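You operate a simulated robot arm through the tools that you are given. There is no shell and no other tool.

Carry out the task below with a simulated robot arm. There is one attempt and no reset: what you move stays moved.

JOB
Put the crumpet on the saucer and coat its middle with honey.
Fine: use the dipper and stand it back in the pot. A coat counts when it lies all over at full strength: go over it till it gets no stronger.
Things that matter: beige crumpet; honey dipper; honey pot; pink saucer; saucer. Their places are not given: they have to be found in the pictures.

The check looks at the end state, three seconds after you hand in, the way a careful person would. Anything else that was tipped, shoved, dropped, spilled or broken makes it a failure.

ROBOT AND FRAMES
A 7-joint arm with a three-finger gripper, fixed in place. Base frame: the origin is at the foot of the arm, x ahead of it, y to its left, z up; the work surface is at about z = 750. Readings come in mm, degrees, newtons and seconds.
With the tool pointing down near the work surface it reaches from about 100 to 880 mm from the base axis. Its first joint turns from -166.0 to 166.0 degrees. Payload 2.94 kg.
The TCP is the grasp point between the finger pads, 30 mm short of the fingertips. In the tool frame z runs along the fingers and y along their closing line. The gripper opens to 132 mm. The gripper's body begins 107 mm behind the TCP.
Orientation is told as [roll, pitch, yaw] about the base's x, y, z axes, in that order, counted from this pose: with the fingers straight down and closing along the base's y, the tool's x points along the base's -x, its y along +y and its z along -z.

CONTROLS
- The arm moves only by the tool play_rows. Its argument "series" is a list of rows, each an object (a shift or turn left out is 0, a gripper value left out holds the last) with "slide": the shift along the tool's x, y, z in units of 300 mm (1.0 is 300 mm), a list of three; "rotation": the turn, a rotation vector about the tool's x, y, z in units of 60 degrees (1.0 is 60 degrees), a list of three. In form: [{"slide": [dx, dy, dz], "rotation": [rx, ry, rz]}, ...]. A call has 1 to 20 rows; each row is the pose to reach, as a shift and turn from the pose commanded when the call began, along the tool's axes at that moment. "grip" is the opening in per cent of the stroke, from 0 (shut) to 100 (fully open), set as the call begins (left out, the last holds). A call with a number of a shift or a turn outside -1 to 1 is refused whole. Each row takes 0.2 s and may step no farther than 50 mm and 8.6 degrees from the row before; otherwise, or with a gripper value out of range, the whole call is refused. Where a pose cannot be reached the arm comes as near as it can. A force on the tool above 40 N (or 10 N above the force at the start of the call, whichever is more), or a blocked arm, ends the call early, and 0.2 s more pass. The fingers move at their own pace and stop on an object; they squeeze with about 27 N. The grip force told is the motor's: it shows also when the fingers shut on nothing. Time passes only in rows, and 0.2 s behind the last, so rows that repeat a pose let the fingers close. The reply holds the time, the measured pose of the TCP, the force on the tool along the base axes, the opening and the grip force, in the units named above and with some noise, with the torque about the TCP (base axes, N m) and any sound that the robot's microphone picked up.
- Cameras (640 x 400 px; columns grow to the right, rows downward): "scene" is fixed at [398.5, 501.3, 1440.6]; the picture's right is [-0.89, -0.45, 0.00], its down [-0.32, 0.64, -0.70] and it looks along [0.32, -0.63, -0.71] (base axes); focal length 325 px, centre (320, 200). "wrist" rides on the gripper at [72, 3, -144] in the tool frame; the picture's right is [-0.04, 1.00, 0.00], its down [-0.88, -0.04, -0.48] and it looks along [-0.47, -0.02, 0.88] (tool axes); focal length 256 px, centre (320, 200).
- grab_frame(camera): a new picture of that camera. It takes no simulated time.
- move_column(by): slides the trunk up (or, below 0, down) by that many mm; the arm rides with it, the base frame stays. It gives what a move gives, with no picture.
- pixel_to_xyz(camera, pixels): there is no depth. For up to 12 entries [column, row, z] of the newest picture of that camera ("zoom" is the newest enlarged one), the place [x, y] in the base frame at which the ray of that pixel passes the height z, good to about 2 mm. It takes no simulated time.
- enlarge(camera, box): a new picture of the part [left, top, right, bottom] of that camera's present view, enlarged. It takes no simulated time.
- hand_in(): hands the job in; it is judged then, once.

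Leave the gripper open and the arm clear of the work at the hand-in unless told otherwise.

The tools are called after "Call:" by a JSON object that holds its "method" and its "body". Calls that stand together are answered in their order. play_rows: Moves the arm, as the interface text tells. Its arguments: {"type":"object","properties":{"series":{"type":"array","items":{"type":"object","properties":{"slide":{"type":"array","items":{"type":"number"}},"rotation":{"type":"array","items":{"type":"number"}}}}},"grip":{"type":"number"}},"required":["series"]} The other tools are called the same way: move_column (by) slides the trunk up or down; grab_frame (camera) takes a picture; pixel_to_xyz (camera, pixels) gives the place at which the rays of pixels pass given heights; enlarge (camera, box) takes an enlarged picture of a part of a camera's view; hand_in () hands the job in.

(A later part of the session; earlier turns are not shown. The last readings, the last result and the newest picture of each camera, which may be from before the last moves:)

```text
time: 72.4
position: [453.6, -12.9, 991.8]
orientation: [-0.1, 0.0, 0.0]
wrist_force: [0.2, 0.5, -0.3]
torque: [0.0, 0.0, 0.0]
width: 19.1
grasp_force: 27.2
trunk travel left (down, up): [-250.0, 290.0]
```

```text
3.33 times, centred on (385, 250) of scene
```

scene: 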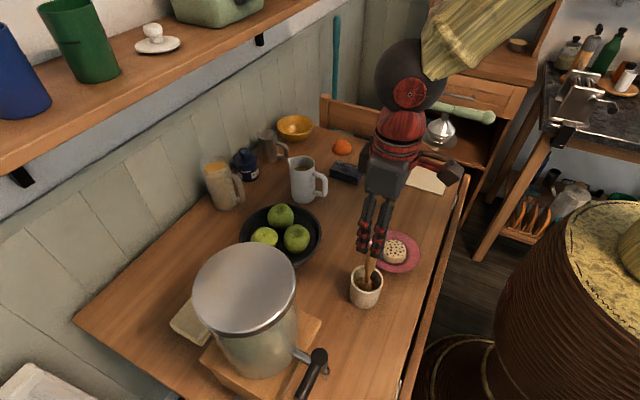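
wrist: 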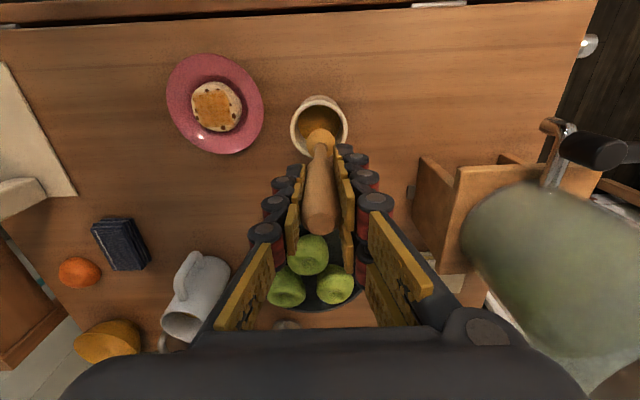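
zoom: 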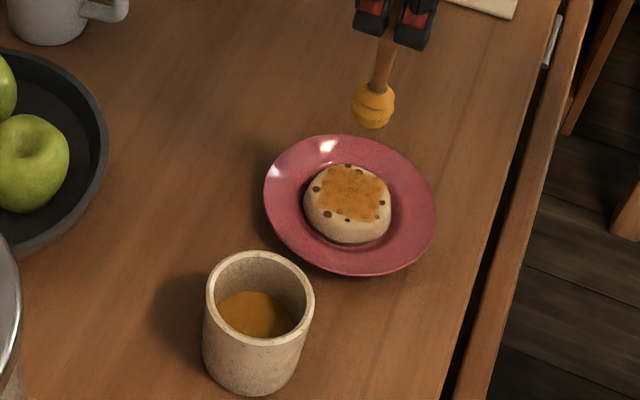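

The head is well loaded and I see no drips on the table. I'll lower to light contact (TCP z about 902.3) and rub around a square path 12 mm out from the centre.

Call:
{"method": "play_rows", "body": {"series": [{"slide": [0, 0, 0.15]}, {"slide": [0, 0, 0.28]}, {"slide": [0, 0, 0.3005]}, {"slide": [0.04, 0.04, 0.3005]}, {"slide": [0.04, 0.02, 0.3005]}, {"slide": [0.04, 0, 0.3005]}, {"slide": [0.04, -0.02, 0.3005]}, {"slide": [0.04, -0.04, 0.3005]}, {"slide": [0.02, -0.04, 0.3005]}, {"slide": [0, -0.04, 0.3005]}, {"slide": [-0.02, -0.04, 0.3005]}, {"slide": [-0.04, -0.04, 0.3005]}, {"slide": [-0.04, -0.02, 0.3005]}, {"slide": [-0.04, 0, 0.3005]}, {"slide": [-0.04, 0.02, 0.3005]}, {"slide": [-0.04, 0.04, 0.3005]}, {"slide": [-0.02, 0.04, 0.3005]}, {"slide": [0, 0.04, 0.3005]}, {"slide": [0.02, 0.04, 0.3005]}, {"slide": [0, 0, 0.3005]}]}}

Call:
{"method": "enlarge", "body": {"camera": "scene", "box": [370, 215, 420, 275]}}

```text
time: 76.6
position: [451.9, -12.7, 902.9]
orientation: [-0.1, 0.0, 0.0]
wrist_force: [-0.3, 0.6, -1.8]
torque: [0.03, -0.04, 0.01]
width: 19.3
grasp_force: 26.8
trunk travel left (down, up): [-250.0, 290.0]
```

```text
6.67 times, centred on (395, 245) of scene
```

zoom: 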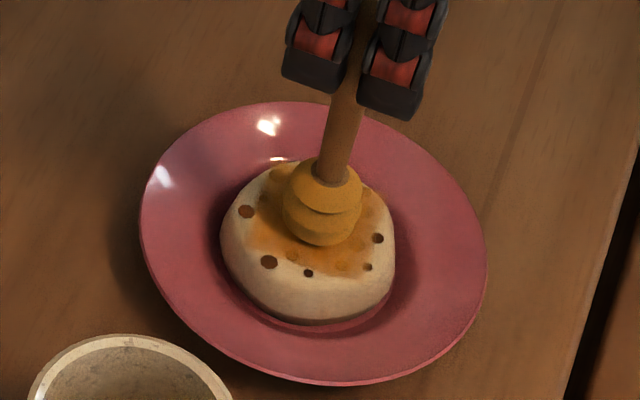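

No force was felt on this round. I'll lower 1 mm for a real but light touch and read the force.

Call:
{"method": "play_rows", "body": {"series": [{"slide": [0, 0, 0.0033]}, {"slide": [0, 0, 0.0033]}]}}

```text
time: 77.2
position: [451.7, -13.1, 901.6]
orientation: [0.0, 0.1, -0.1]
wrist_force: [0.4, -1.6, 1.9]
torque: [-0.05, -0.01, 0.04]
width: 19.4
grasp_force: 27.3
trunk travel left (down, up): [-250.0, 290.0]
```

There's a light 2 N touch now. I'll rub a 5 mm circle and then a square path 11 mm out.

Call:
{"method": "play_rows", "body": {"series": [{"slide": [0.0167, 0, 0]}, {"slide": [0.0118, 0.0118, 0]}, {"slide": [0, 0.0167, 0]}, {"slide": [-0.0118, 0.0118, 0]}, {"slide": [-0.0167, 0, 0]}, {"slide": [-0.0118, -0.0118, 0]}, {"slide": [0, -0.0167, 0]}, {"slide": [0.0118, -0.0118, 0]}, {"slide": [0.0367, 0, 0]}, {"slide": [0.0367, 0.0367, 0]}, {"slide": [0.018, 0.0367, 0]}, {"slide": [0, 0.0367, 0]}, {"slide": [-0.0367, 0.0367, 0]}, {"slide": [-0.0367, 0.018, 0]}, {"slide": [-0.0367, 0, 0]}, {"slide": [-0.0367, -0.0367, 0]}, {"slide": [0, -0.0367, 0]}, {"slide": [0.0367, -0.0367, 0]}, {"slide": [0.0367, -0.018, 0]}, {"slide": [0, 0, 0]}]}}

Call:
{"method": "enlarge", "body": {"camera": "scene", "box": [370, 215, 420, 275]}}

```text
time: 81.4
position: [452.5, -12.3, 901.9]
orientation: [0.0, 0.0, -0.1]
wrist_force: [-2.4, -0.9, 8.6]
torque: [-0.05, 0.27, 0.02]
width: 19.1
grasp_force: 26.7
trunk travel left (down, up): [-250.0, 290.0]
```

```text
6.67 times, centred on (395, 245) of scene
```

zoom: 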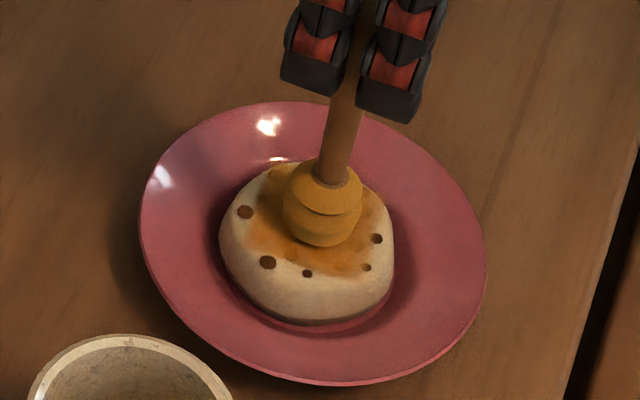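

The force is 8.6 N at the centre again and the crumpet has hardly moved. I'll raise and look at the coat.

Call:
{"method": "play_rows", "body": {"series": [{"slide": [0, 0, -0.06]}, {"slide": [0, 0, -0.16]}, {"slide": [0, 0, -0.26]}, {"slide": [0, 0, -0.305]}, {"slide": [0, 0, -0.305]}]}}

Call:
{"method": "enlarge", "body": {"camera": "scene", "box": [375, 225, 415, 270]}}

Call:
{"method": "enlarge", "body": {"camera": "wrist", "box": [280, 75, 360, 150]}}

```text
time: 82.6
position: [451.5, -12.7, 993.5]
orientation: [0.0, 0.0, 0.0]
wrist_force: [-0.3, 0.2, -0.3]
torque: [-0.01, -0.01, 0.02]
width: 19.4
grasp_force: 27.3
trunk travel left (down, up): [-250.0, 290.0]
```

```text
8.89 times, centred on (395, 248) of scene
```

zoom: 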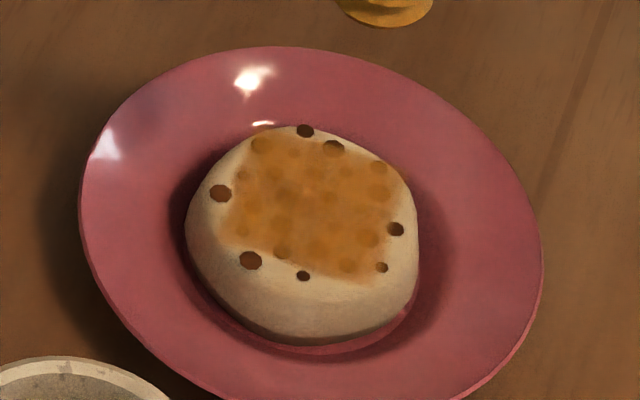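

```text
5.33 times, centred on (320, 112) of wrist
```

zoom: 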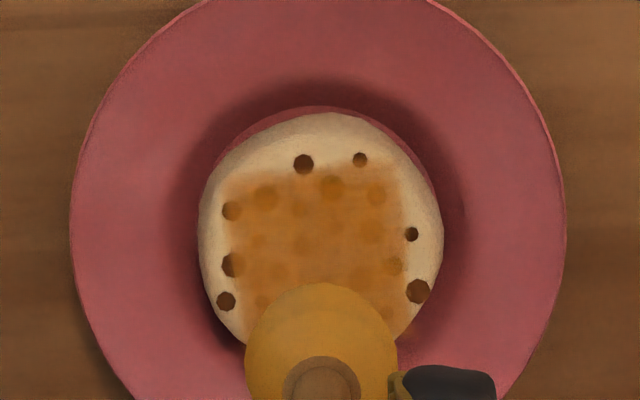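

The patch's interior looks about the same as before; it may be near full. I'll go back over the pot so the crumpet is in clear view, and compare with the earlier zoom.

Call:
{"method": "play_rows", "body": {"series": [{"slide": [-0.0126, 0.0772, 0]}, {"slide": [-0.0252, 0.1543, 0]}, {"slide": [-0.0378, 0.2315, 0]}, {"slide": [-0.0505, 0.3087, 0]}, {"slide": [-0.0631, 0.3858, 0]}, {"slide": [-0.0757, 0.463, 0]}, {"slide": [-0.0757, 0.463, 0]}, {"slide": [-0.0757, 0.463, 0]}]}}

Call:
{"method": "enlarge", "body": {"camera": "wrist", "box": [182, 75, 252, 140]}}

Call:
{"method": "enlarge", "body": {"camera": "scene", "box": [375, 230, 415, 270]}}

```text
time: 84.4
position: [472.1, 124.6, 995.5]
orientation: [0.0, 0.0, 0.1]
wrist_force: [-0.2, -0.4, -1.4]
torque: [0.04, 0.0, -0.01]
width: 19.1
grasp_force: 26.2
trunk travel left (down, up): [-250.0, 290.0]
```

```text
6.15 times, centred on (217, 108) of wrist
```

zoom: 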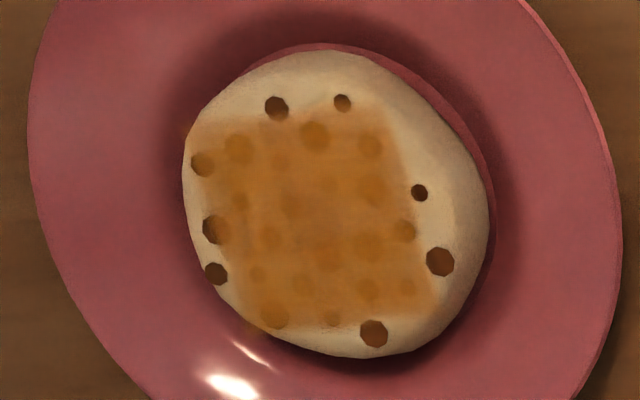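

```text
10.00 times, centred on (395, 250) of scene
```

zoom: 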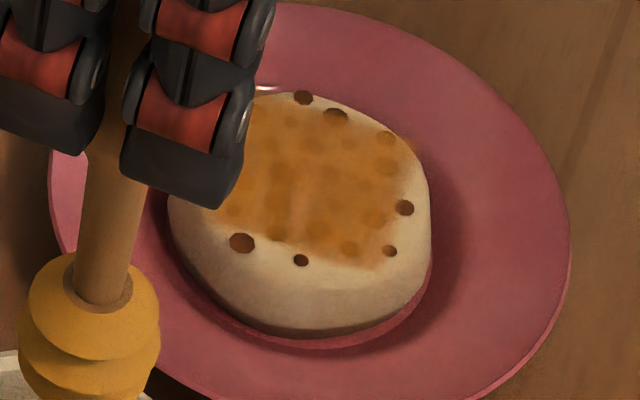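

The patch now looks more even and its corners are better filled, with a similar tone in the centre. To be sure it's at full strength, I'll reload and do one more thorough pass. First, the dip.

Call:
{"method": "play_rows", "body": {"series": [{"slide": [0, 0, 0.1]}, {"slide": [0, 0, 0.2]}, {"slide": [0, 0, 0.27]}, {"slide": [0, 0, 0.291]}, {"slide": [0.017, 0, 0.291]}, {"slide": [0.012, 0.012, 0.291]}, {"slide": [0, 0.017, 0.291]}, {"slide": [-0.012, 0.012, 0.291]}, {"slide": [-0.017, 0, 0.291]}, {"slide": [-0.012, -0.012, 0.291]}, {"slide": [0, -0.017, 0.291]}, {"slide": [0.012, -0.012, 0.291]}, {"slide": [0.017, 0, 0.291]}, {"slide": [0.012, 0.012, 0.291]}, {"slide": [0, 0.017, 0.291]}, {"slide": [-0.012, 0.012, 0.291]}, {"slide": [-0.017, 0, 0.291]}, {"slide": [-0.012, -0.012, 0.291]}, {"slide": [0, -0.017, 0.291]}, {"slide": [0, 0, 0.291]}]}}

```text
time: 88.6
position: [476.8, 127.2, 906.6]
orientation: [-0.1, 0.0, 0.0]
wrist_force: [-0.7, 0.1, -1.0]
torque: [0.01, 0.0, -0.01]
width: 19.3
grasp_force: 27.1
trunk travel left (down, up): [-250.0, 290.0]
```

The dip is done without force. I'll lift, pause to drip, then cross back over the crumpet.

Call:
{"method": "play_rows", "body": {"series": [{"slide": [0, 0, -0.05]}, {"slide": [0, 0, -0.1]}, {"slide": [0, 0, -0.17]}, {"slide": [0, 0, -0.24]}, {"slide": [0, 0, -0.29]}, {"slide": [0, 0, -0.29]}, {"slide": [0, 0, -0.29]}, {"slide": [0, 0, -0.29]}, {"slide": [0, 0, -0.29]}, {"slide": [0.0126, -0.0772, -0.29]}, {"slide": [0.0252, -0.1543, -0.29]}, {"slide": [0.0378, -0.2315, -0.29]}, {"slide": [0.0505, -0.3087, -0.29]}, {"slide": [0.0631, -0.3858, -0.29]}, {"slide": [0.0757, -0.463, -0.29]}, {"slide": [0.0757, -0.463, -0.29]}, {"slide": [0.0757, -0.463, -0.29]}]}}

Call:
{"method": "enlarge", "body": {"camera": "scene", "box": [345, 190, 425, 310]}}

```text
time: 92.2
position: [450.1, -10.2, 993.7]
orientation: [-0.1, -0.1, 0.0]
wrist_force: [0.4, 0.6, -1.4]
torque: [-0.03, -0.01, -0.04]
width: 18.7
grasp_force: 27.1
trunk travel left (down, up): [-250.0, 290.0]
```

```text
3.33 times, centred on (385, 250) of scene
```

zoom: 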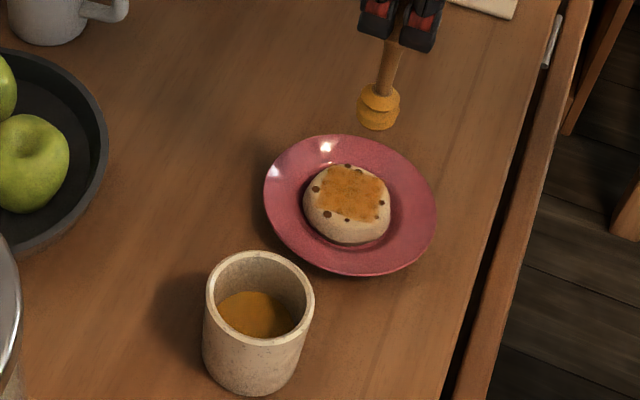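

The head is golden and there are no drips on the table. I'll go down to light contact and do a full raster over ±14 mm.

Call:
{"method": "play_rows", "body": {"series": [{"slide": [0, 0, 0.15]}, {"slide": [0, 0, 0.28]}, {"slide": [-0.047, -0.047, 0.3017]}, {"slide": [0, -0.047, 0.3017]}, {"slide": [0.047, -0.047, 0.3017]}, {"slide": [0.047, -0.023, 0.3017]}, {"slide": [0, -0.023, 0.3017]}, {"slide": [-0.047, -0.023, 0.3017]}, {"slide": [-0.047, 0, 0.3017]}, {"slide": [0, 0, 0.3017]}, {"slide": [0.047, 0, 0.3017]}, {"slide": [0.047, 0.023, 0.3017]}, {"slide": [0, 0.023, 0.3017]}, {"slide": [-0.047, 0.023, 0.3017]}, {"slide": [-0.047, 0.047, 0.3017]}, {"slide": [0, 0.047, 0.3017]}, {"slide": [0.047, 0.047, 0.3017]}, {"slide": [0.02, 0.02, 0.3017]}, {"slide": [0, 0, 0.3017]}]}}

Call:
{"method": "enlarge", "body": {"camera": "scene", "box": [370, 215, 420, 275]}}

```text
time: 96.2
position: [452.4, -12.0, 903.6]
orientation: [0.0, 0.0, 0.0]
wrist_force: [-0.9, -0.5, -0.6]
torque: [-0.03, 0.01, -0.02]
width: 19.3
grasp_force: 27.0
trunk travel left (down, up): [-250.0, 290.0]
```

```text
6.67 times, centred on (395, 245) of scene
```

zoom: 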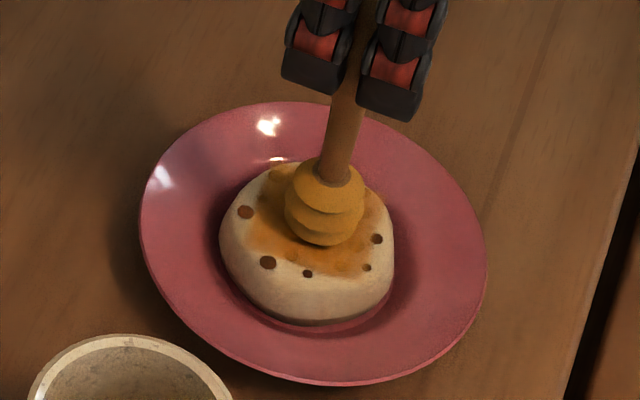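

There's no force at the centre. I'll go 0.8 mm lower for a light touch and rub slowly along the other direction over ±12 mm.

Call:
{"method": "play_rows", "body": {"series": [{"slide": [0, 0, 0.0027]}, {"slide": [-0.02, -0.02, 0.0027]}, {"slide": [-0.04, -0.04, 0.0027]}, {"slide": [-0.04, -0.013, 0.0027]}, {"slide": [-0.04, 0.013, 0.0027]}, {"slide": [-0.04, 0.04, 0.0027]}, {"slide": [-0.02, 0.04, 0.0027]}, {"slide": [-0.02, 0.013, 0.0027]}, {"slide": [-0.02, -0.013, 0.0027]}, {"slide": [-0.02, -0.04, 0.0027]}, {"slide": [0, -0.04, 0.0027]}, {"slide": [0, -0.013, 0.0027]}, {"slide": [0, 0.013, 0.0027]}, {"slide": [0, 0.04, 0.0027]}, {"slide": [0.02, 0.04, 0.0027]}, {"slide": [0.02, 0.013, 0.0027]}, {"slide": [0.02, -0.013, 0.0027]}, {"slide": [0.02, -0.04, 0.0027]}]}}

```text
time: 100.0
position: [447.8, -26.0, 901.5]
orientation: [0.0, 0.0, 0.0]
wrist_force: [-0.2, 0.3, -0.7]
torque: [-0.01, -0.03, 0.05]
width: 19.1
grasp_force: 27.2
trunk travel left (down, up): [-250.0, 290.0]
```

No shove so far. I'll finish the last line, circle around the edge a little lower, and then come back to the centre.

Call:
{"method": "play_rows", "body": {"series": [{"slide": [0.02, 0, 0.002]}, {"slide": [0.02, 0.027, 0.002]}, {"slide": [0.02, 0.053, 0.002]}, {"slide": [0.02, 0.08, 0.002]}, {"slide": [0.0, 0.085, 0.002]}, {"slide": [-0.02, 0.085, 0.002]}, {"slide": [-0.04, 0.085, 0.002]}, {"slide": [-0.065, 0.08, 0.002]}, {"slide": [-0.065, 0.06, 0.002]}, {"slide": [-0.065, 0.04, 0.002]}, {"slide": [-0.065, 0.02, 0.002]}, {"slide": [-0.065, 0.0, 0.002]}, {"slide": [-0.04, -0.005, 0.002]}, {"slide": [-0.02, -0.005, 0.002]}, {"slide": [0.0, -0.005, 0.002]}, {"slide": [0.02, 0.0, 0.002]}, {"slide": [0.0, 0.02, 0.0]}, {"slide": [-0.02, 0.04, 0.0]}]}}

Call:
{"method": "enlarge", "body": {"camera": "scene", "box": [370, 215, 420, 275]}}

```text
time: 103.8
position: [453.1, -12.2, 903.2]
orientation: [0.0, -0.1, 0.1]
wrist_force: [0.0, 0.1, -0.5]
torque: [0.0, 0.03, -0.02]
width: 19.4
grasp_force: 26.8
trunk travel left (down, up): [-250.0, 290.0]
```

```text
6.67 times, centred on (395, 245) of scene
```

zoom: 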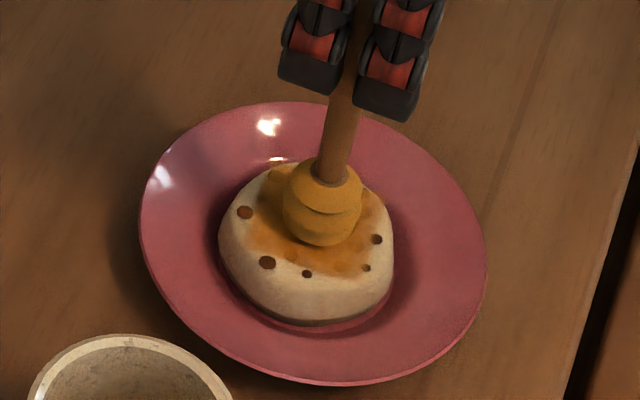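

There's still no force at the centre. I'll lower 1.5 mm to feel true contact and rub small circles there.

Call:
{"method": "play_rows", "body": {"series": [{"slide": [0, 0, 0.0025]}, {"slide": [0, 0, 0.005]}, {"slide": [0, 0, 0.005]}]}}

```text
time: 104.6
position: [453.0, -13.0, 903.4]
orientation: [0.0, -0.1, 0.0]
wrist_force: [-0.7, -0.9, 7.3]
torque: [-0.04, 0.02, -0.01]
width: 19.3
grasp_force: 27.6
trunk travel left (down, up): [-250.0, 290.0]
```

A 7.3 N touch. I'll ease up 0.7 mm and rub circles of 5 mm and 11 mm radius in light contact.

Call:
{"method": "play_rows", "body": {"series": [{"slide": [0, 0, -0.0023]}, {"slide": [0.0167, 0, -0.0023]}, {"slide": [0.0118, 0.0118, -0.0023]}, {"slide": [0, 0.0167, -0.0023]}, {"slide": [-0.0118, 0.0118, -0.0023]}, {"slide": [-0.0167, 0, -0.0023]}, {"slide": [-0.0118, -0.0118, -0.0023]}, {"slide": [0, -0.0167, -0.0023]}, {"slide": [0.0118, -0.0118, -0.0023]}, {"slide": [0.0367, 0, -0.0023]}, {"slide": [0.026, 0.026, -0.0023]}, {"slide": [0, 0.0367, -0.0023]}, {"slide": [-0.026, 0.026, -0.0023]}, {"slide": [-0.0367, 0, -0.0023]}, {"slide": [-0.026, -0.026, -0.0023]}, {"slide": [0, -0.0367, -0.0023]}, {"slide": [0.026, -0.026, -0.0023]}, {"slide": [0.0367, 0, -0.0023]}, {"slide": [0.015, 0, -0.0023]}, {"slide": [0, 0, -0.0023]}]}}

Call:
{"method": "enlarge", "body": {"camera": "scene", "box": [370, 215, 420, 275]}}

```text
time: 108.8
position: [451.8, -12.0, 902.0]
orientation: [-0.1, 0.0, -0.1]
wrist_force: [-0.3, -0.2, 0.2]
torque: [0.0, -0.04, 0.03]
width: 19.1
grasp_force: 27.1
trunk travel left (down, up): [-250.0, 290.0]
```

```text
6.67 times, centred on (395, 245) of scene
```

zoom: 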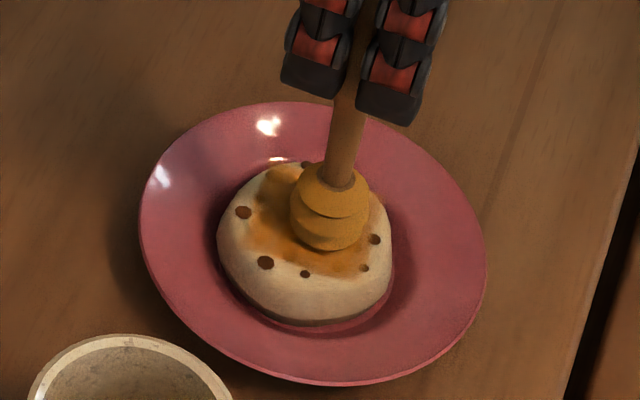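

The head has shifted about 3 mm towards the arm, so it has tilted slightly in the grip. The crumpet has moved barely 1 mm. I'll raise, go back over the pot and compare the coat.

Call:
{"method": "play_rows", "body": {"series": [{"slide": [0, 0, -0.06]}, {"slide": [0, 0, -0.16]}, {"slide": [0, 0, -0.26]}, {"slide": [0, 0, -0.31]}, {"slide": [0, 0, -0.31]}, {"slide": [-0.0126, 0.0772, -0.31]}, {"slide": [-0.0252, 0.1543, -0.31]}, {"slide": [-0.0378, 0.2315, -0.31]}, {"slide": [-0.0505, 0.3087, -0.31]}, {"slide": [-0.0631, 0.3858, -0.31]}, {"slide": [-0.0757, 0.463, -0.31]}, {"slide": [-0.0757, 0.463, -0.31]}, {"slide": [-0.0757, 0.463, -0.31]}]}}

Call:
{"method": "enlarge", "body": {"camera": "wrist", "box": [182, 75, 252, 140]}}

Call:
{"method": "enlarge", "body": {"camera": "scene", "box": [375, 230, 415, 270]}}

Call:
{"method": "enlarge", "body": {"camera": "wrist", "box": [280, 90, 360, 240]}}

```text
time: 111.6
position: [477.2, 125.3, 997.1]
orientation: [0.0, 0.0, -0.1]
wrist_force: [0.4, -0.9, 0.7]
torque: [0.04, 0.01, 0.0]
width: 19.1
grasp_force: 26.9
trunk travel left (down, up): [-250.0, 290.0]
```

```text
6.15 times, centred on (217, 108) of wrist
```

zoom: 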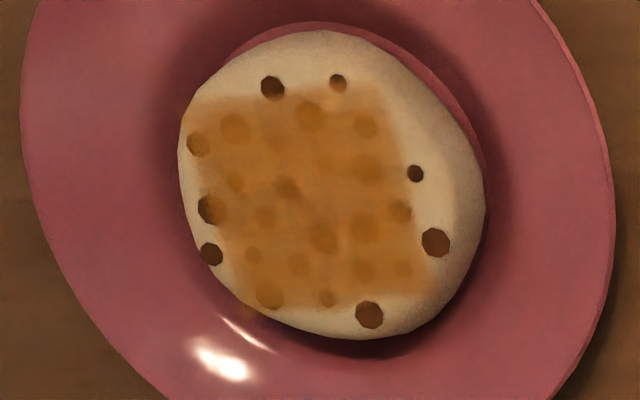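

```text
10.00 times, centred on (395, 250) of scene
```

zoom: 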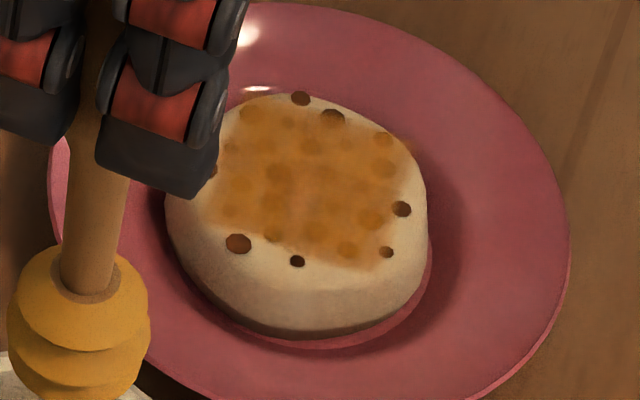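

```text
2.67 times, centred on (320, 165) of wrist
```

zoom: 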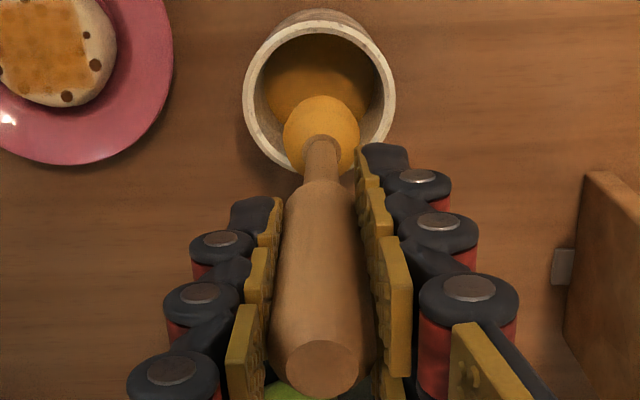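

I'll look at the patch more closely from here, zooming further in on wrist pixel (216,105) and on the scene's view of it.

Call:
{"method": "enlarge", "body": {"camera": "wrist", "box": [196, 86, 238, 128]}}

Call:
{"method": "enlarge", "body": {"camera": "scene", "box": [382, 234, 410, 260]}}

```text
9.52 times, centred on (217, 107) of wrist
```

zoom: 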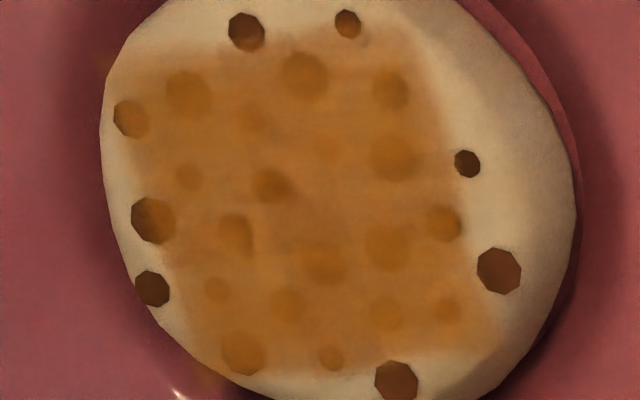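

```text
15.38 times, centred on (396, 247) of scene
```

zoom: 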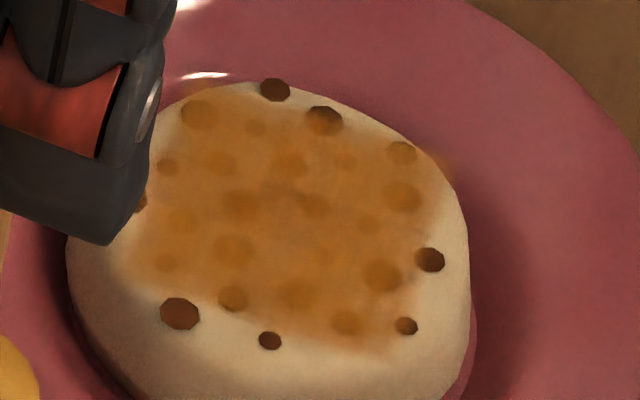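

The coat is nearly even, but two small spots look slightly thinner: the hole at zoom (270,185) and the area at (240,230). I pressed harder there at standstill and may have scraped them. I'll dip again and do a gentle pass without pressing, which worked best earlier.

Call:
{"method": "play_rows", "body": {"series": [{"slide": [0, 0, 0.1]}, {"slide": [0, 0, 0.2]}, {"slide": [0, 0, 0.27]}, {"slide": [0, 0, 0.295]}, {"slide": [0.017, 0, 0.295]}, {"slide": [0.012, 0.012, 0.295]}, {"slide": [0, 0.017, 0.295]}, {"slide": [-0.012, 0.012, 0.295]}, {"slide": [-0.017, 0, 0.295]}, {"slide": [-0.012, -0.012, 0.295]}, {"slide": [0, -0.017, 0.295]}, {"slide": [0.012, -0.012, 0.295]}, {"slide": [0.017, 0, 0.295]}, {"slide": [0.012, 0.012, 0.295]}, {"slide": [0, 0.017, 0.295]}, {"slide": [-0.012, 0.012, 0.295]}, {"slide": [-0.017, 0, 0.295]}, {"slide": [-0.012, -0.012, 0.295]}, {"slide": [0, -0.017, 0.295]}, {"slide": [0, 0, 0.295]}]}}

Call:
{"method": "enlarge", "body": {"camera": "scene", "box": [345, 225, 415, 310]}}

```text
time: 115.8
position: [474.9, 126.9, 906.3]
orientation: [0.1, 0.0, 0.1]
wrist_force: [0.5, -0.5, -0.4]
torque: [0.01, -0.01, -0.01]
width: 19.2
grasp_force: 27.0
trunk travel left (down, up): [-250.0, 290.0]
```

```text
4.71 times, centred on (380, 268) of scene
```

zoom: 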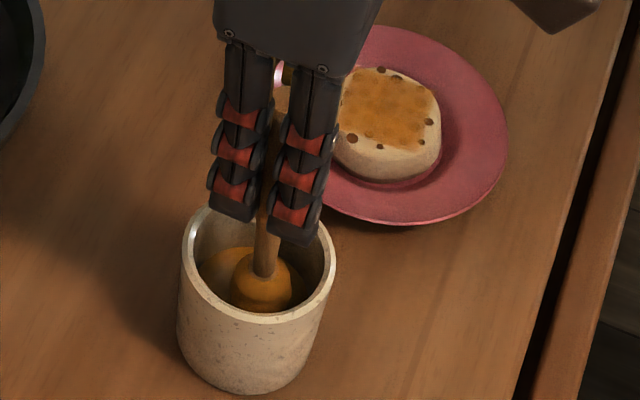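

The head is loaded. I'll lift, pause, and cross back, aiming 2 mm farther in x to allow for the slight tilt.

Call:
{"method": "play_rows", "body": {"series": [{"slide": [0, 0, -0.05]}, {"slide": [0, 0, -0.1]}, {"slide": [0, 0, -0.17]}, {"slide": [0, 0, -0.24]}, {"slide": [0, 0, -0.29]}, {"slide": [0, 0, -0.29]}, {"slide": [0, 0, -0.29]}, {"slide": [0, 0, -0.29]}, {"slide": [0, 0, -0.29]}, {"slide": [0.0115, -0.0772, -0.29]}, {"slide": [0.023, -0.1543, -0.29]}, {"slide": [0.0345, -0.2315, -0.29]}, {"slide": [0.046, -0.3087, -0.29]}, {"slide": [0.0575, -0.3858, -0.29]}, {"slide": [0.069, -0.463, -0.29]}, {"slide": [0.069, -0.463, -0.29]}, {"slide": [0.069, -0.463, -0.29]}]}}

Call:
{"method": "enlarge", "body": {"camera": "wrist", "box": [280, 75, 360, 150]}}

Call:
{"method": "enlarge", "body": {"camera": "scene", "box": [375, 195, 425, 270]}}

```text
time: 119.4
position: [453.8, -10.4, 995.0]
orientation: [0.0, 0.0, 0.1]
wrist_force: [-0.6, 0.8, -0.4]
torque: [-0.02, 0.02, -0.01]
width: 19.0
grasp_force: 27.3
trunk travel left (down, up): [-250.0, 290.0]
```

```text
5.33 times, centred on (320, 112) of wrist
```

zoom: 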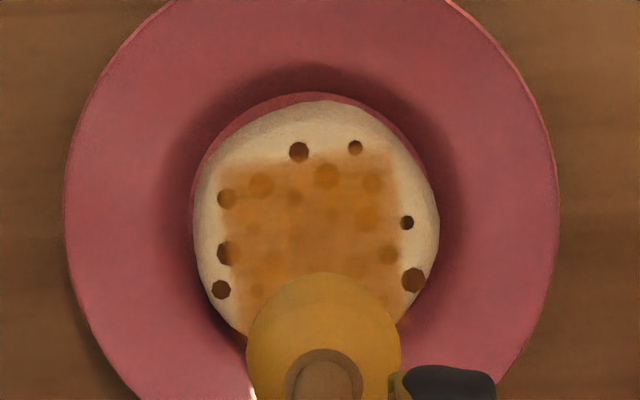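

```text
5.33 times, centred on (400, 232) of scene
```

zoom: 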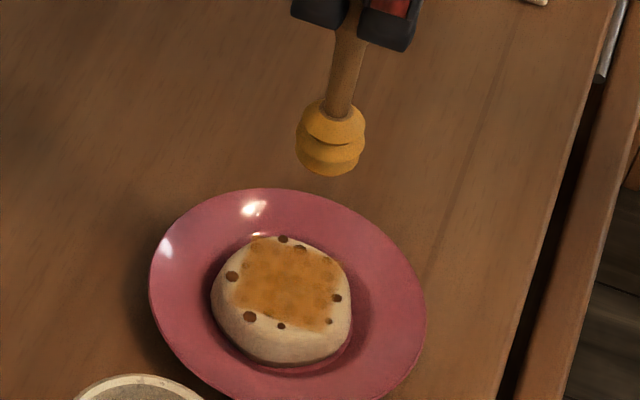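

I'll lower gently to about 1 mm above firm contact and rub a 12 mm circle, a 7 mm circle, then a 3 mm circle.

Call:
{"method": "play_rows", "body": {"series": [{"slide": [0, 0, 0.15]}, {"slide": [0, 0, 0.28]}, {"slide": [0, 0, 0.301]}, {"slide": [0.0233, 0, 0.301]}, {"slide": [0.0165, 0.0165, 0.301]}, {"slide": [0, 0.0233, 0.301]}, {"slide": [-0.0165, 0.0165, 0.301]}, {"slide": [-0.0233, 0, 0.301]}, {"slide": [-0.0165, -0.0165, 0.301]}, {"slide": [0, -0.0233, 0.301]}, {"slide": [0.0165, -0.0165, 0.301]}, {"slide": [0.0233, 0, 0.301]}, {"slide": [0.01, 0, 0.301]}, {"slide": [0, 0.01, 0.301]}, {"slide": [-0.01, 0, 0.301]}, {"slide": [0, -0.01, 0.301]}, {"slide": [0.01, 0, 0.301]}, {"slide": [0, 0, 0.301]}]}}

```text
time: 123.2
position: [454.4, -13.1, 902.5]
orientation: [0.0, 0.0, 0.0]
wrist_force: [-0.9, -1.2, -0.6]
torque: [0.01, -0.04, -0.02]
width: 19.2
grasp_force: 27.1
trunk travel left (down, up): [-250.0, 290.0]
```

No force. I'll lower 0.7 mm and repeat with slower, slightly wider circles.

Call:
{"method": "play_rows", "body": {"series": [{"slide": [0.01, 0, 0.0023]}, {"slide": [0.0233, 0, 0.0023]}, {"slide": [0.0165, 0.0165, 0.0023]}, {"slide": [0, 0.0233, 0.0023]}, {"slide": [-0.0165, 0.0165, 0.0023]}, {"slide": [-0.0233, 0, 0.0023]}, {"slide": [-0.0165, -0.0165, 0.0023]}, {"slide": [0, -0.0233, 0.0023]}, {"slide": [0.0165, -0.0165, 0.0023]}, {"slide": [0.04, 0, 0.0023]}, {"slide": [0.028, 0.028, 0.0023]}, {"slide": [0, 0.04, 0.0023]}, {"slide": [-0.028, 0.028, 0.0023]}, {"slide": [-0.04, 0, 0.0023]}, {"slide": [-0.028, -0.028, 0.0023]}, {"slide": [0, -0.04, 0.0023]}, {"slide": [0.028, -0.028, 0.0023]}, {"slide": [0.02, 0, 0.0023]}, {"slide": [0, 0, 0.0023]}, {"slide": [0, 0, -0.003]}]}}

Call:
{"method": "enlarge", "body": {"camera": "scene", "box": [370, 215, 420, 275]}}

```text
time: 127.4
position: [454.3, -12.4, 901.8]
orientation: [0.1, 0.1, 0.0]
wrist_force: [0.1, -0.2, -0.2]
torque: [0.0, 0.0, 0.04]
width: 19.3
grasp_force: 27.1
trunk travel left (down, up): [-250.0, 290.0]
```

```text
6.67 times, centred on (395, 245) of scene
```

zoom: 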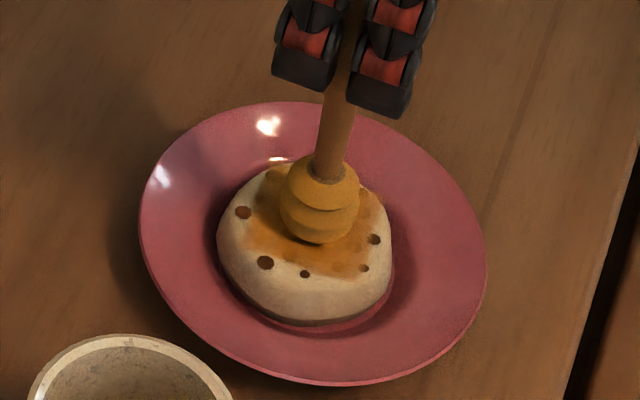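

I'll raise and return over the pot, then compare the coat with the earlier close-up.

Call:
{"method": "play_rows", "body": {"series": [{"slide": [0, 0, -0.06]}, {"slide": [0, 0, -0.16]}, {"slide": [0, 0, -0.26]}, {"slide": [0, 0, -0.3]}, {"slide": [0, 0, -0.3]}, {"slide": [-0.0115, 0.0772, -0.3]}, {"slide": [-0.023, 0.1543, -0.3]}, {"slide": [-0.0345, 0.2315, -0.3]}, {"slide": [-0.046, 0.3087, -0.3]}, {"slide": [-0.0575, 0.3858, -0.3]}, {"slide": [-0.069, 0.463, -0.3]}, {"slide": [-0.069, 0.463, -0.3]}, {"slide": [-0.069, 0.463, -0.3]}]}}

Call:
{"method": "enlarge", "body": {"camera": "wrist", "box": [196, 86, 238, 128]}}

Call:
{"method": "enlarge", "body": {"camera": "scene", "box": [382, 234, 410, 260]}}

Call:
{"method": "enlarge", "body": {"camera": "scene", "box": [345, 225, 415, 310]}}

```text
time: 130.2
position: [477.3, 125.6, 992.8]
orientation: [0.0, 0.0, 0.1]
wrist_force: [0.9, -0.5, -0.3]
torque: [0.03, -0.04, -0.01]
width: 19.2
grasp_force: 27.1
trunk travel left (down, up): [-250.0, 290.0]
```

```text
9.52 times, centred on (217, 107) of wrist
```

zoom: 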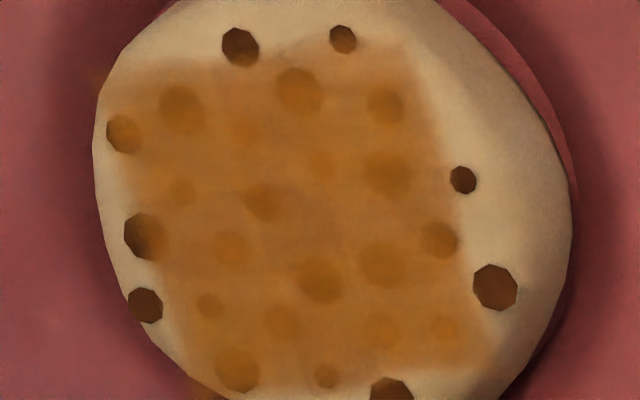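

```text
15.38 times, centred on (396, 247) of scene
```

zoom: 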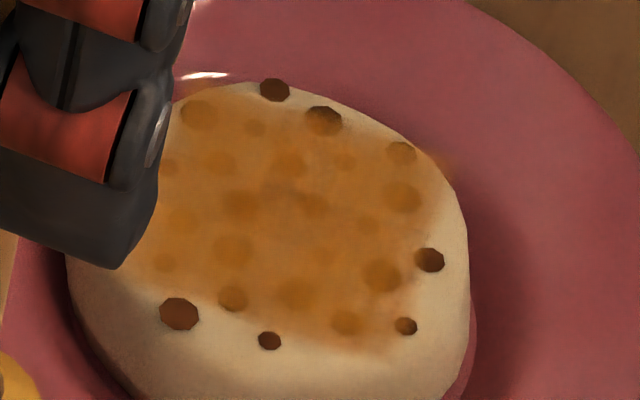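

```text
4.71 times, centred on (380, 268) of scene
```

zoom: 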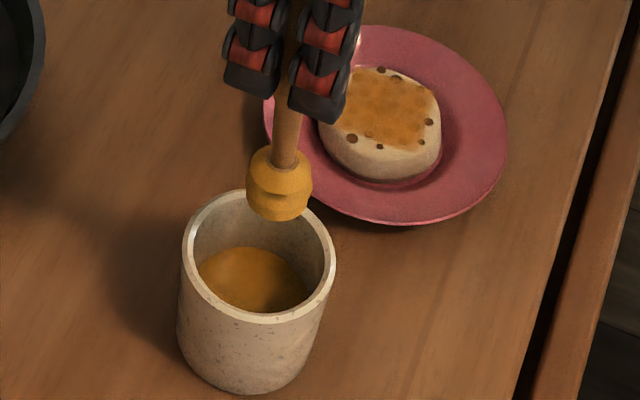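

The coat is more even now, with the thin spots filled. A faint mottle remains at scene zoom (280,187), which is this scene pixel (393.4,246.1), and at the hole at (262,200) of the wrist zoom. I'll find where they are.

Call:
{"method": "pixel_to_xyz", "body": {"camera": "scene", "pixels": [[393.4, 246.1, 778], [394.7, 246.7, 778], [392.9, 247.2, 778], [395.2, 248.2, 778]]}}

Call:
{"method": "enlarge", "body": {"camera": "wrist", "box": [204, 96, 228, 120]}}

Call:
{"method": "enlarge", "body": {"camera": "scene", "box": [386, 238, 404, 256]}}

```text
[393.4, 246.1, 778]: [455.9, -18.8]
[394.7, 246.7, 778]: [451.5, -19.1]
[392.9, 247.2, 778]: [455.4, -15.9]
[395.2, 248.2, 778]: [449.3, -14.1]
```

```text
16.00 times, centred on (216, 108) of wrist
```

zoom: 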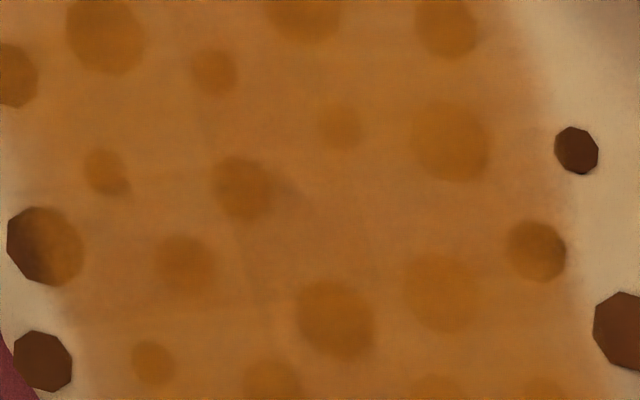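

```text
16.00 times, centred on (395, 247) of scene
```

zoom: 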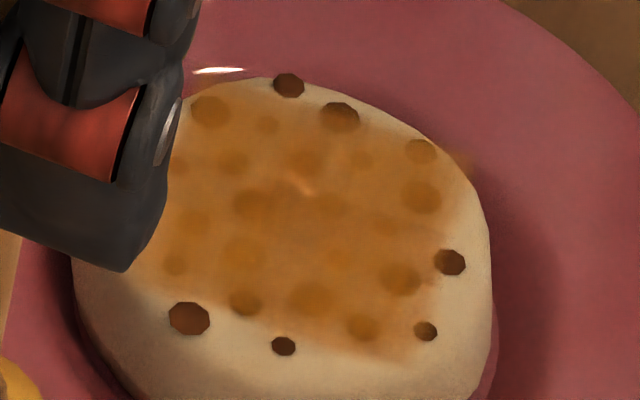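

At this zoom the coat is even; the small streak moves from picture to picture, so it's picture noise. To make sure the edges and corners are at full strength, I'll do one more pass along the patch's border. First I'll cross over.

Call:
{"method": "play_rows", "body": {"series": [{"slide": [0.0115, -0.0772, 0]}, {"slide": [0.023, -0.1543, 0]}, {"slide": [0.0345, -0.2315, 0]}, {"slide": [0.046, -0.3087, 0]}, {"slide": [0.0575, -0.3858, 0]}, {"slide": [0.069, -0.463, 0]}, {"slide": [0.119, -0.413, 0]}, {"slide": [0.119, -0.413, 0]}, {"slide": [0.119, -0.413, 0.15]}, {"slide": [0.119, -0.413, 0.28]}, {"slide": [0.119, -0.413, 0.304]}]}}

Call:
{"method": "enlarge", "body": {"camera": "scene", "box": [370, 215, 420, 275]}}

```text
time: 132.6
position: [437.7, 5.0, 901.1]
orientation: [0.1, 0.0, 0.0]
wrist_force: [-0.7, 0.0, -0.1]
torque: [0.02, -0.02, 0.01]
width: 19.1
grasp_force: 26.5
trunk travel left (down, up): [-250.0, 290.0]
```

```text
6.67 times, centred on (395, 245) of scene
```

zoom: 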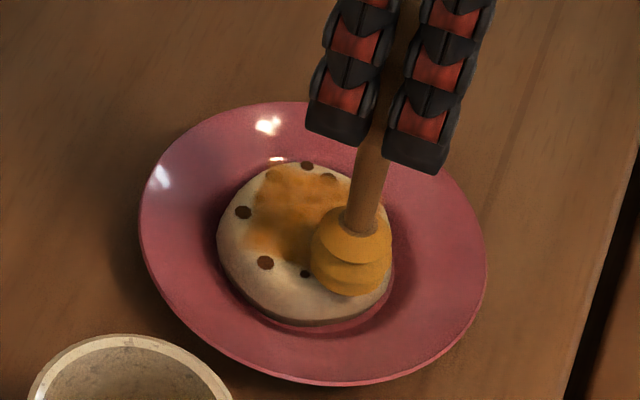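

The head is at the near corner with no force. I'll trace the border of the patch: 30 mm along each side in 6 mm steps.

Call:
{"method": "play_rows", "body": {"series": [{"slide": [-0.02, 0, 0]}, {"slide": [-0.04, 0, 0]}, {"slide": [-0.06, 0, 0]}, {"slide": [-0.08, 0, 0]}, {"slide": [-0.1, 0, 0]}, {"slide": [-0.1, -0.02, 0]}, {"slide": [-0.1, -0.04, 0]}, {"slide": [-0.1, -0.06, 0]}, {"slide": [-0.1, -0.08, 0]}, {"slide": [-0.1, -0.1, 0]}, {"slide": [-0.08, -0.1, 0]}, {"slide": [-0.06, -0.1, 0]}, {"slide": [-0.04, -0.1, 0]}, {"slide": [-0.02, -0.1, 0]}, {"slide": [0, -0.1, 0]}, {"slide": [0, -0.08, 0]}, {"slide": [0, -0.06, 0]}, {"slide": [0, -0.04, 0]}, {"slide": [0, -0.02, 0]}, {"slide": [0, 0, 0]}]}}

```text
time: 136.8
position: [441.1, 3.6, 902.4]
orientation: [0.1, -0.1, -0.1]
wrist_force: [1.1, 0.8, 0.1]
torque: [0.04, 0.02, 0.0]
width: 19.2
grasp_force: 26.6
trunk travel left (down, up): [-250.0, 290.0]
```

I'll repeat the border once more, 0.7 mm lower for a light touch.

Call:
{"method": "play_rows", "body": {"series": [{"slide": [-0.02, 0, 0.0023]}, {"slide": [-0.04, 0, 0.0023]}, {"slide": [-0.06, 0, 0.0023]}, {"slide": [-0.08, 0, 0.0023]}, {"slide": [-0.1, 0, 0.0023]}, {"slide": [-0.1, -0.02, 0.0023]}, {"slide": [-0.1, -0.04, 0.0023]}, {"slide": [-0.1, -0.06, 0.0023]}, {"slide": [-0.1, -0.08, 0.0023]}, {"slide": [-0.1, -0.1, 0.0023]}, {"slide": [-0.08, -0.1, 0.0023]}, {"slide": [-0.06, -0.1, 0.0023]}, {"slide": [-0.04, -0.1, 0.0023]}, {"slide": [-0.02, -0.1, 0.0023]}, {"slide": [0, -0.1, 0.0023]}, {"slide": [0, -0.08, 0.0023]}, {"slide": [0, -0.06, 0.0023]}, {"slide": [0, -0.04, 0.0023]}, {"slide": [0, -0.02, 0.0023]}, {"slide": [0, 0, 0.0023]}]}}

Call:
{"method": "enlarge", "body": {"camera": "scene", "box": [370, 215, 420, 275]}}

```text
time: 141.0
position: [439.6, 4.1, 903.0]
orientation: [0.0, 0.1, -0.1]
wrist_force: [0.4, 0.5, -1.8]
torque: [-0.03, 0.01, 0.0]
width: 19.4
grasp_force: 26.8
trunk travel left (down, up): [-250.0, 290.0]
```

```text
6.67 times, centred on (395, 245) of scene
```

zoom: 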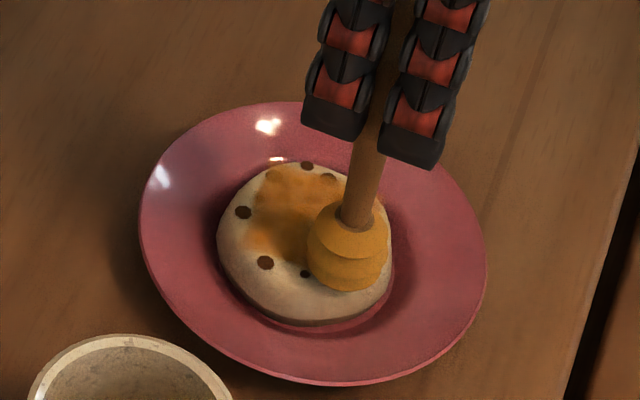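

I'll raise straight up and go back over the pot to compare.

Call:
{"method": "play_rows", "body": {"series": [{"slide": [0, 0, -0.06]}, {"slide": [0, 0, -0.16]}, {"slide": [0, 0, -0.26]}, {"slide": [0, 0, -0.306]}, {"slide": [0, 0, -0.306]}, {"slide": [-0.024, 0.0826, -0.306]}, {"slide": [-0.0476, 0.1652, -0.306]}, {"slide": [-0.0714, 0.2478, -0.306]}, {"slide": [-0.0952, 0.3304, -0.306]}, {"slide": [-0.119, 0.413, -0.306]}, {"slide": [-0.119, 0.413, -0.306]}, {"slide": [-0.119, 0.413, -0.306]}]}}

Call:
{"method": "enlarge", "body": {"camera": "wrist", "box": [196, 86, 238, 128]}}

Call:
{"method": "enlarge", "body": {"camera": "scene", "box": [382, 234, 410, 260]}}

Call:
{"method": "enlarge", "body": {"camera": "wrist", "box": [280, 80, 360, 240]}}

```text
time: 143.6
position: [477.0, 126.3, 995.5]
orientation: [0.0, 0.0, 0.0]
wrist_force: [0.8, 0.0, -0.8]
torque: [0.02, 0.0, 0.05]
width: 19.3
grasp_force: 27.1
trunk travel left (down, up): [-250.0, 290.0]
```

```text
9.52 times, centred on (217, 107) of wrist
```

zoom: 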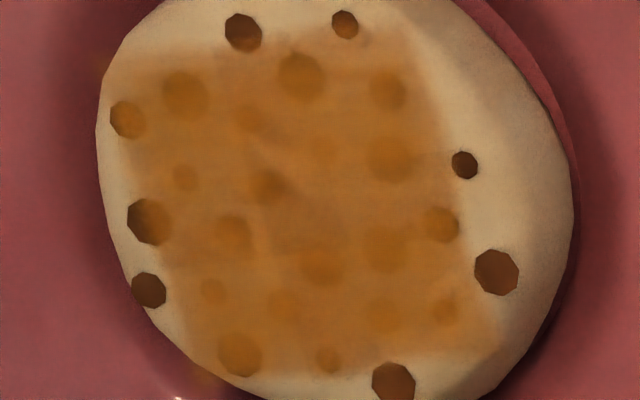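

```text
15.38 times, centred on (396, 247) of scene
```

zoom: 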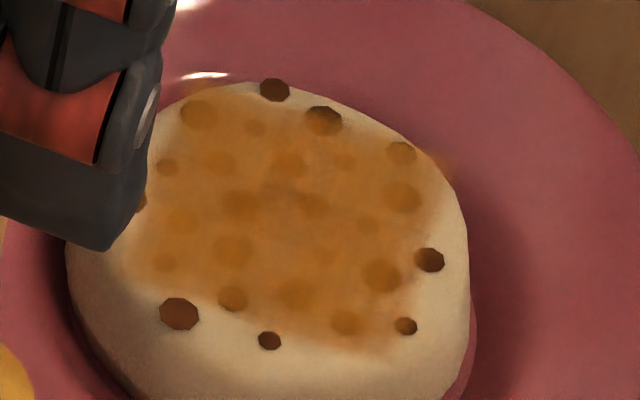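

```text
2.50 times, centred on (320, 160) of wrist
```

zoom: 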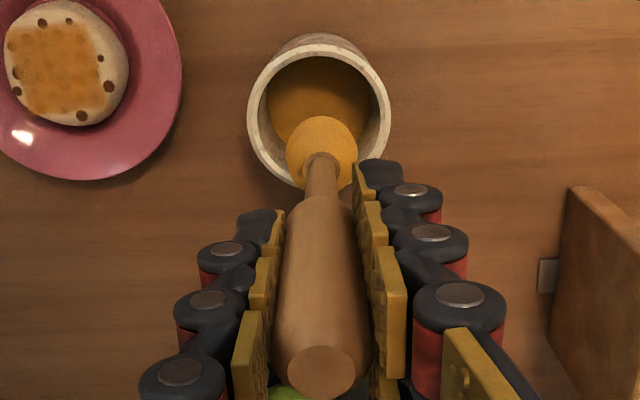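

The coat looks the same as before this pass, so it gets no stronger. Now I'll return the dipper. I first check how upright it hangs, using its top and its neck in both views.

Call:
{"method": "enlarge", "body": {"camera": "scene", "box": [340, 180, 420, 300]}}

Call:
{"method": "pixel_to_xyz", "body": {"camera": "wrist", "pixels": [[320, 228.4, 1028], [320.4, 145, 908], [320.8, 140, 893], [320, 115, 825]]}}

```text
3.33 times, centred on (380, 240) of scene
```

zoom: 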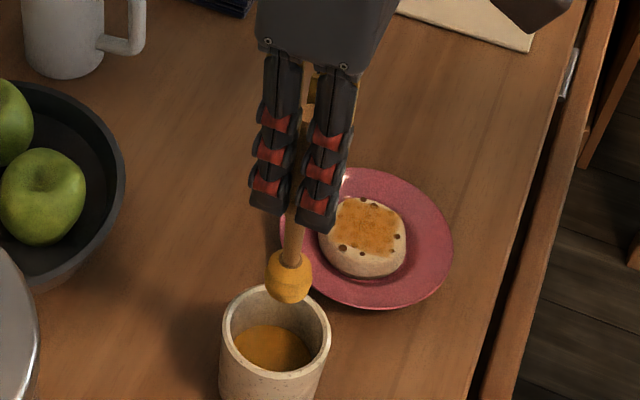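

```text
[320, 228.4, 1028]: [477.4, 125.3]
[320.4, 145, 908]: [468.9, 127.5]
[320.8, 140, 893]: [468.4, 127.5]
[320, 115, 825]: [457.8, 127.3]
```

The dipper leans about 2.5° in the grip, with its head towards the arm. I'll turn the tool by that much about its y axis to bring the dipper upright, and check.

Call:
{"method": "play_rows", "body": {"series": [{"rotation": [0, -0.021, 0]}, {"rotation": [0, -0.042, 0]}, {"rotation": [0, -0.042, 0]}, {"rotation": [0, -0.042, 0]}]}}

Call:
{"method": "enlarge", "body": {"camera": "scene", "box": [345, 225, 395, 300]}}

Call:
{"method": "enlarge", "body": {"camera": "wrist", "box": [280, 80, 360, 240]}}

```text
time: 144.6
position: [475.4, 127.4, 993.8]
orientation: [-0.1, -2.4, 0.1]
wrist_force: [0.2, -0.7, -0.4]
torque: [0.01, -0.01, -0.04]
width: 19.0
grasp_force: 27.0
trunk travel left (down, up): [-250.0, 290.0]
```

```text
5.33 times, centred on (370, 262) of scene
```

zoom: 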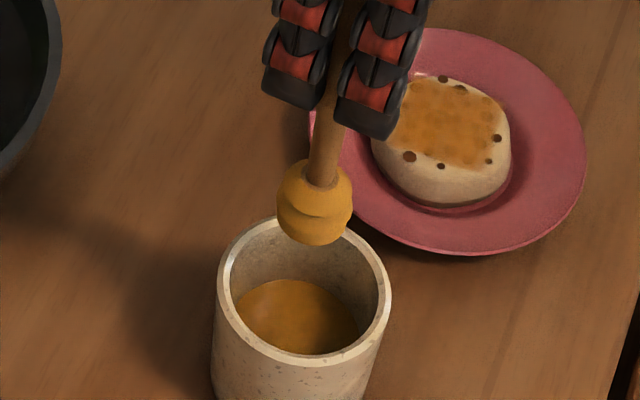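

```text
2.50 times, centred on (320, 160) of wrist
```

zoom: 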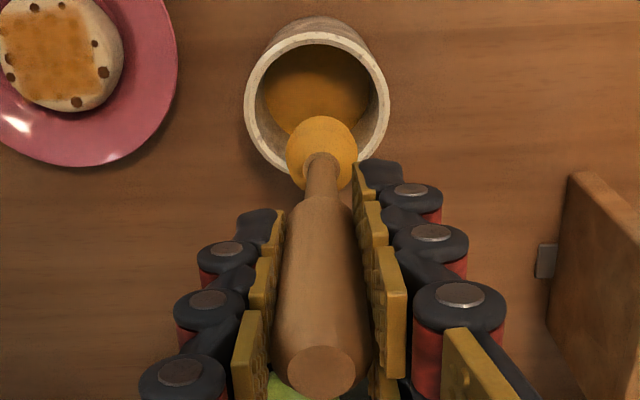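

I'll zoom closer on the stem and head to measure the slope.

Call:
{"method": "enlarge", "body": {"camera": "scene", "box": [355, 235, 385, 275]}}

Call:
{"method": "pixel_to_xyz", "body": {"camera": "wrist", "pixels": [[320.4, 228.4, 1028], [320.4, 145.2, 908], [320.4, 140, 893]]}}

```text
10.00 times, centred on (370, 255) of scene
```

zoom: 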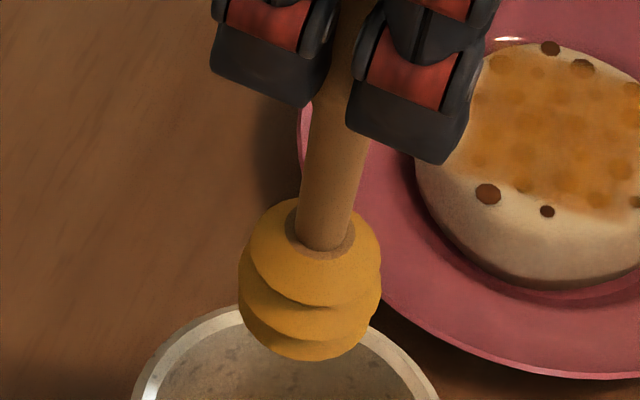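

```text
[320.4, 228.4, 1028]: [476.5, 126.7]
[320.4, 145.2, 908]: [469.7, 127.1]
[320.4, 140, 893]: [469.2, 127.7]
```

The stem slope now matches that at the first lift, when it hung upright. I'll lower it straight down into the pot, compensating for the tool's tilt, to just above the floor.

Call:
{"method": "play_rows", "body": {"series": [{"slide": [0.008, 0, 0.08]}, {"slide": [0.0115, 0, 0.16]}, {"slide": [0.0145, 0, 0.23]}, {"slide": [0.0168, 0, 0.283]}, {"slide": [0.0168, 0, 0.283]}, {"slide": [0.0168, 0, 0.283]}]}}

Call:
{"method": "enlarge", "body": {"camera": "scene", "box": [345, 230, 395, 310]}}

Call:
{"method": "enlarge", "body": {"camera": "wrist", "box": [260, 100, 380, 260]}}

```text
time: 146.0
position: [473.1, 125.9, 908.7]
orientation: [0.0, -2.4, 0.0]
wrist_force: [0.5, -0.2, -0.8]
torque: [0.0, -0.03, -0.02]
width: 19.1
grasp_force: 27.4
trunk travel left (down, up): [-250.0, 290.0]
```

```text
5.00 times, centred on (370, 270) of scene
```

zoom: 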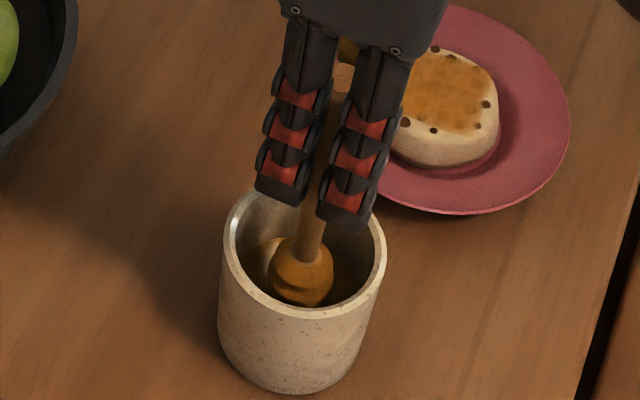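

```text
2.50 times, centred on (320, 180) of wrist
```

zoom: 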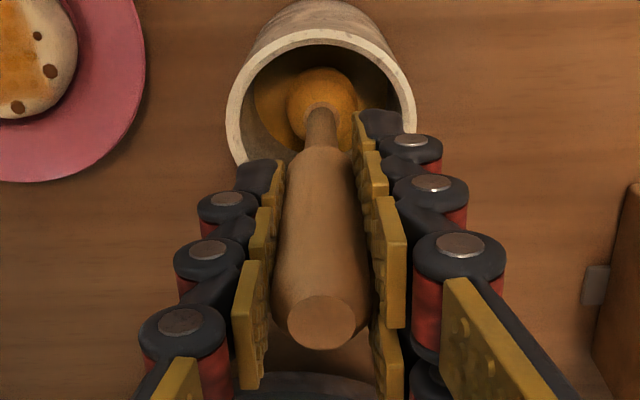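

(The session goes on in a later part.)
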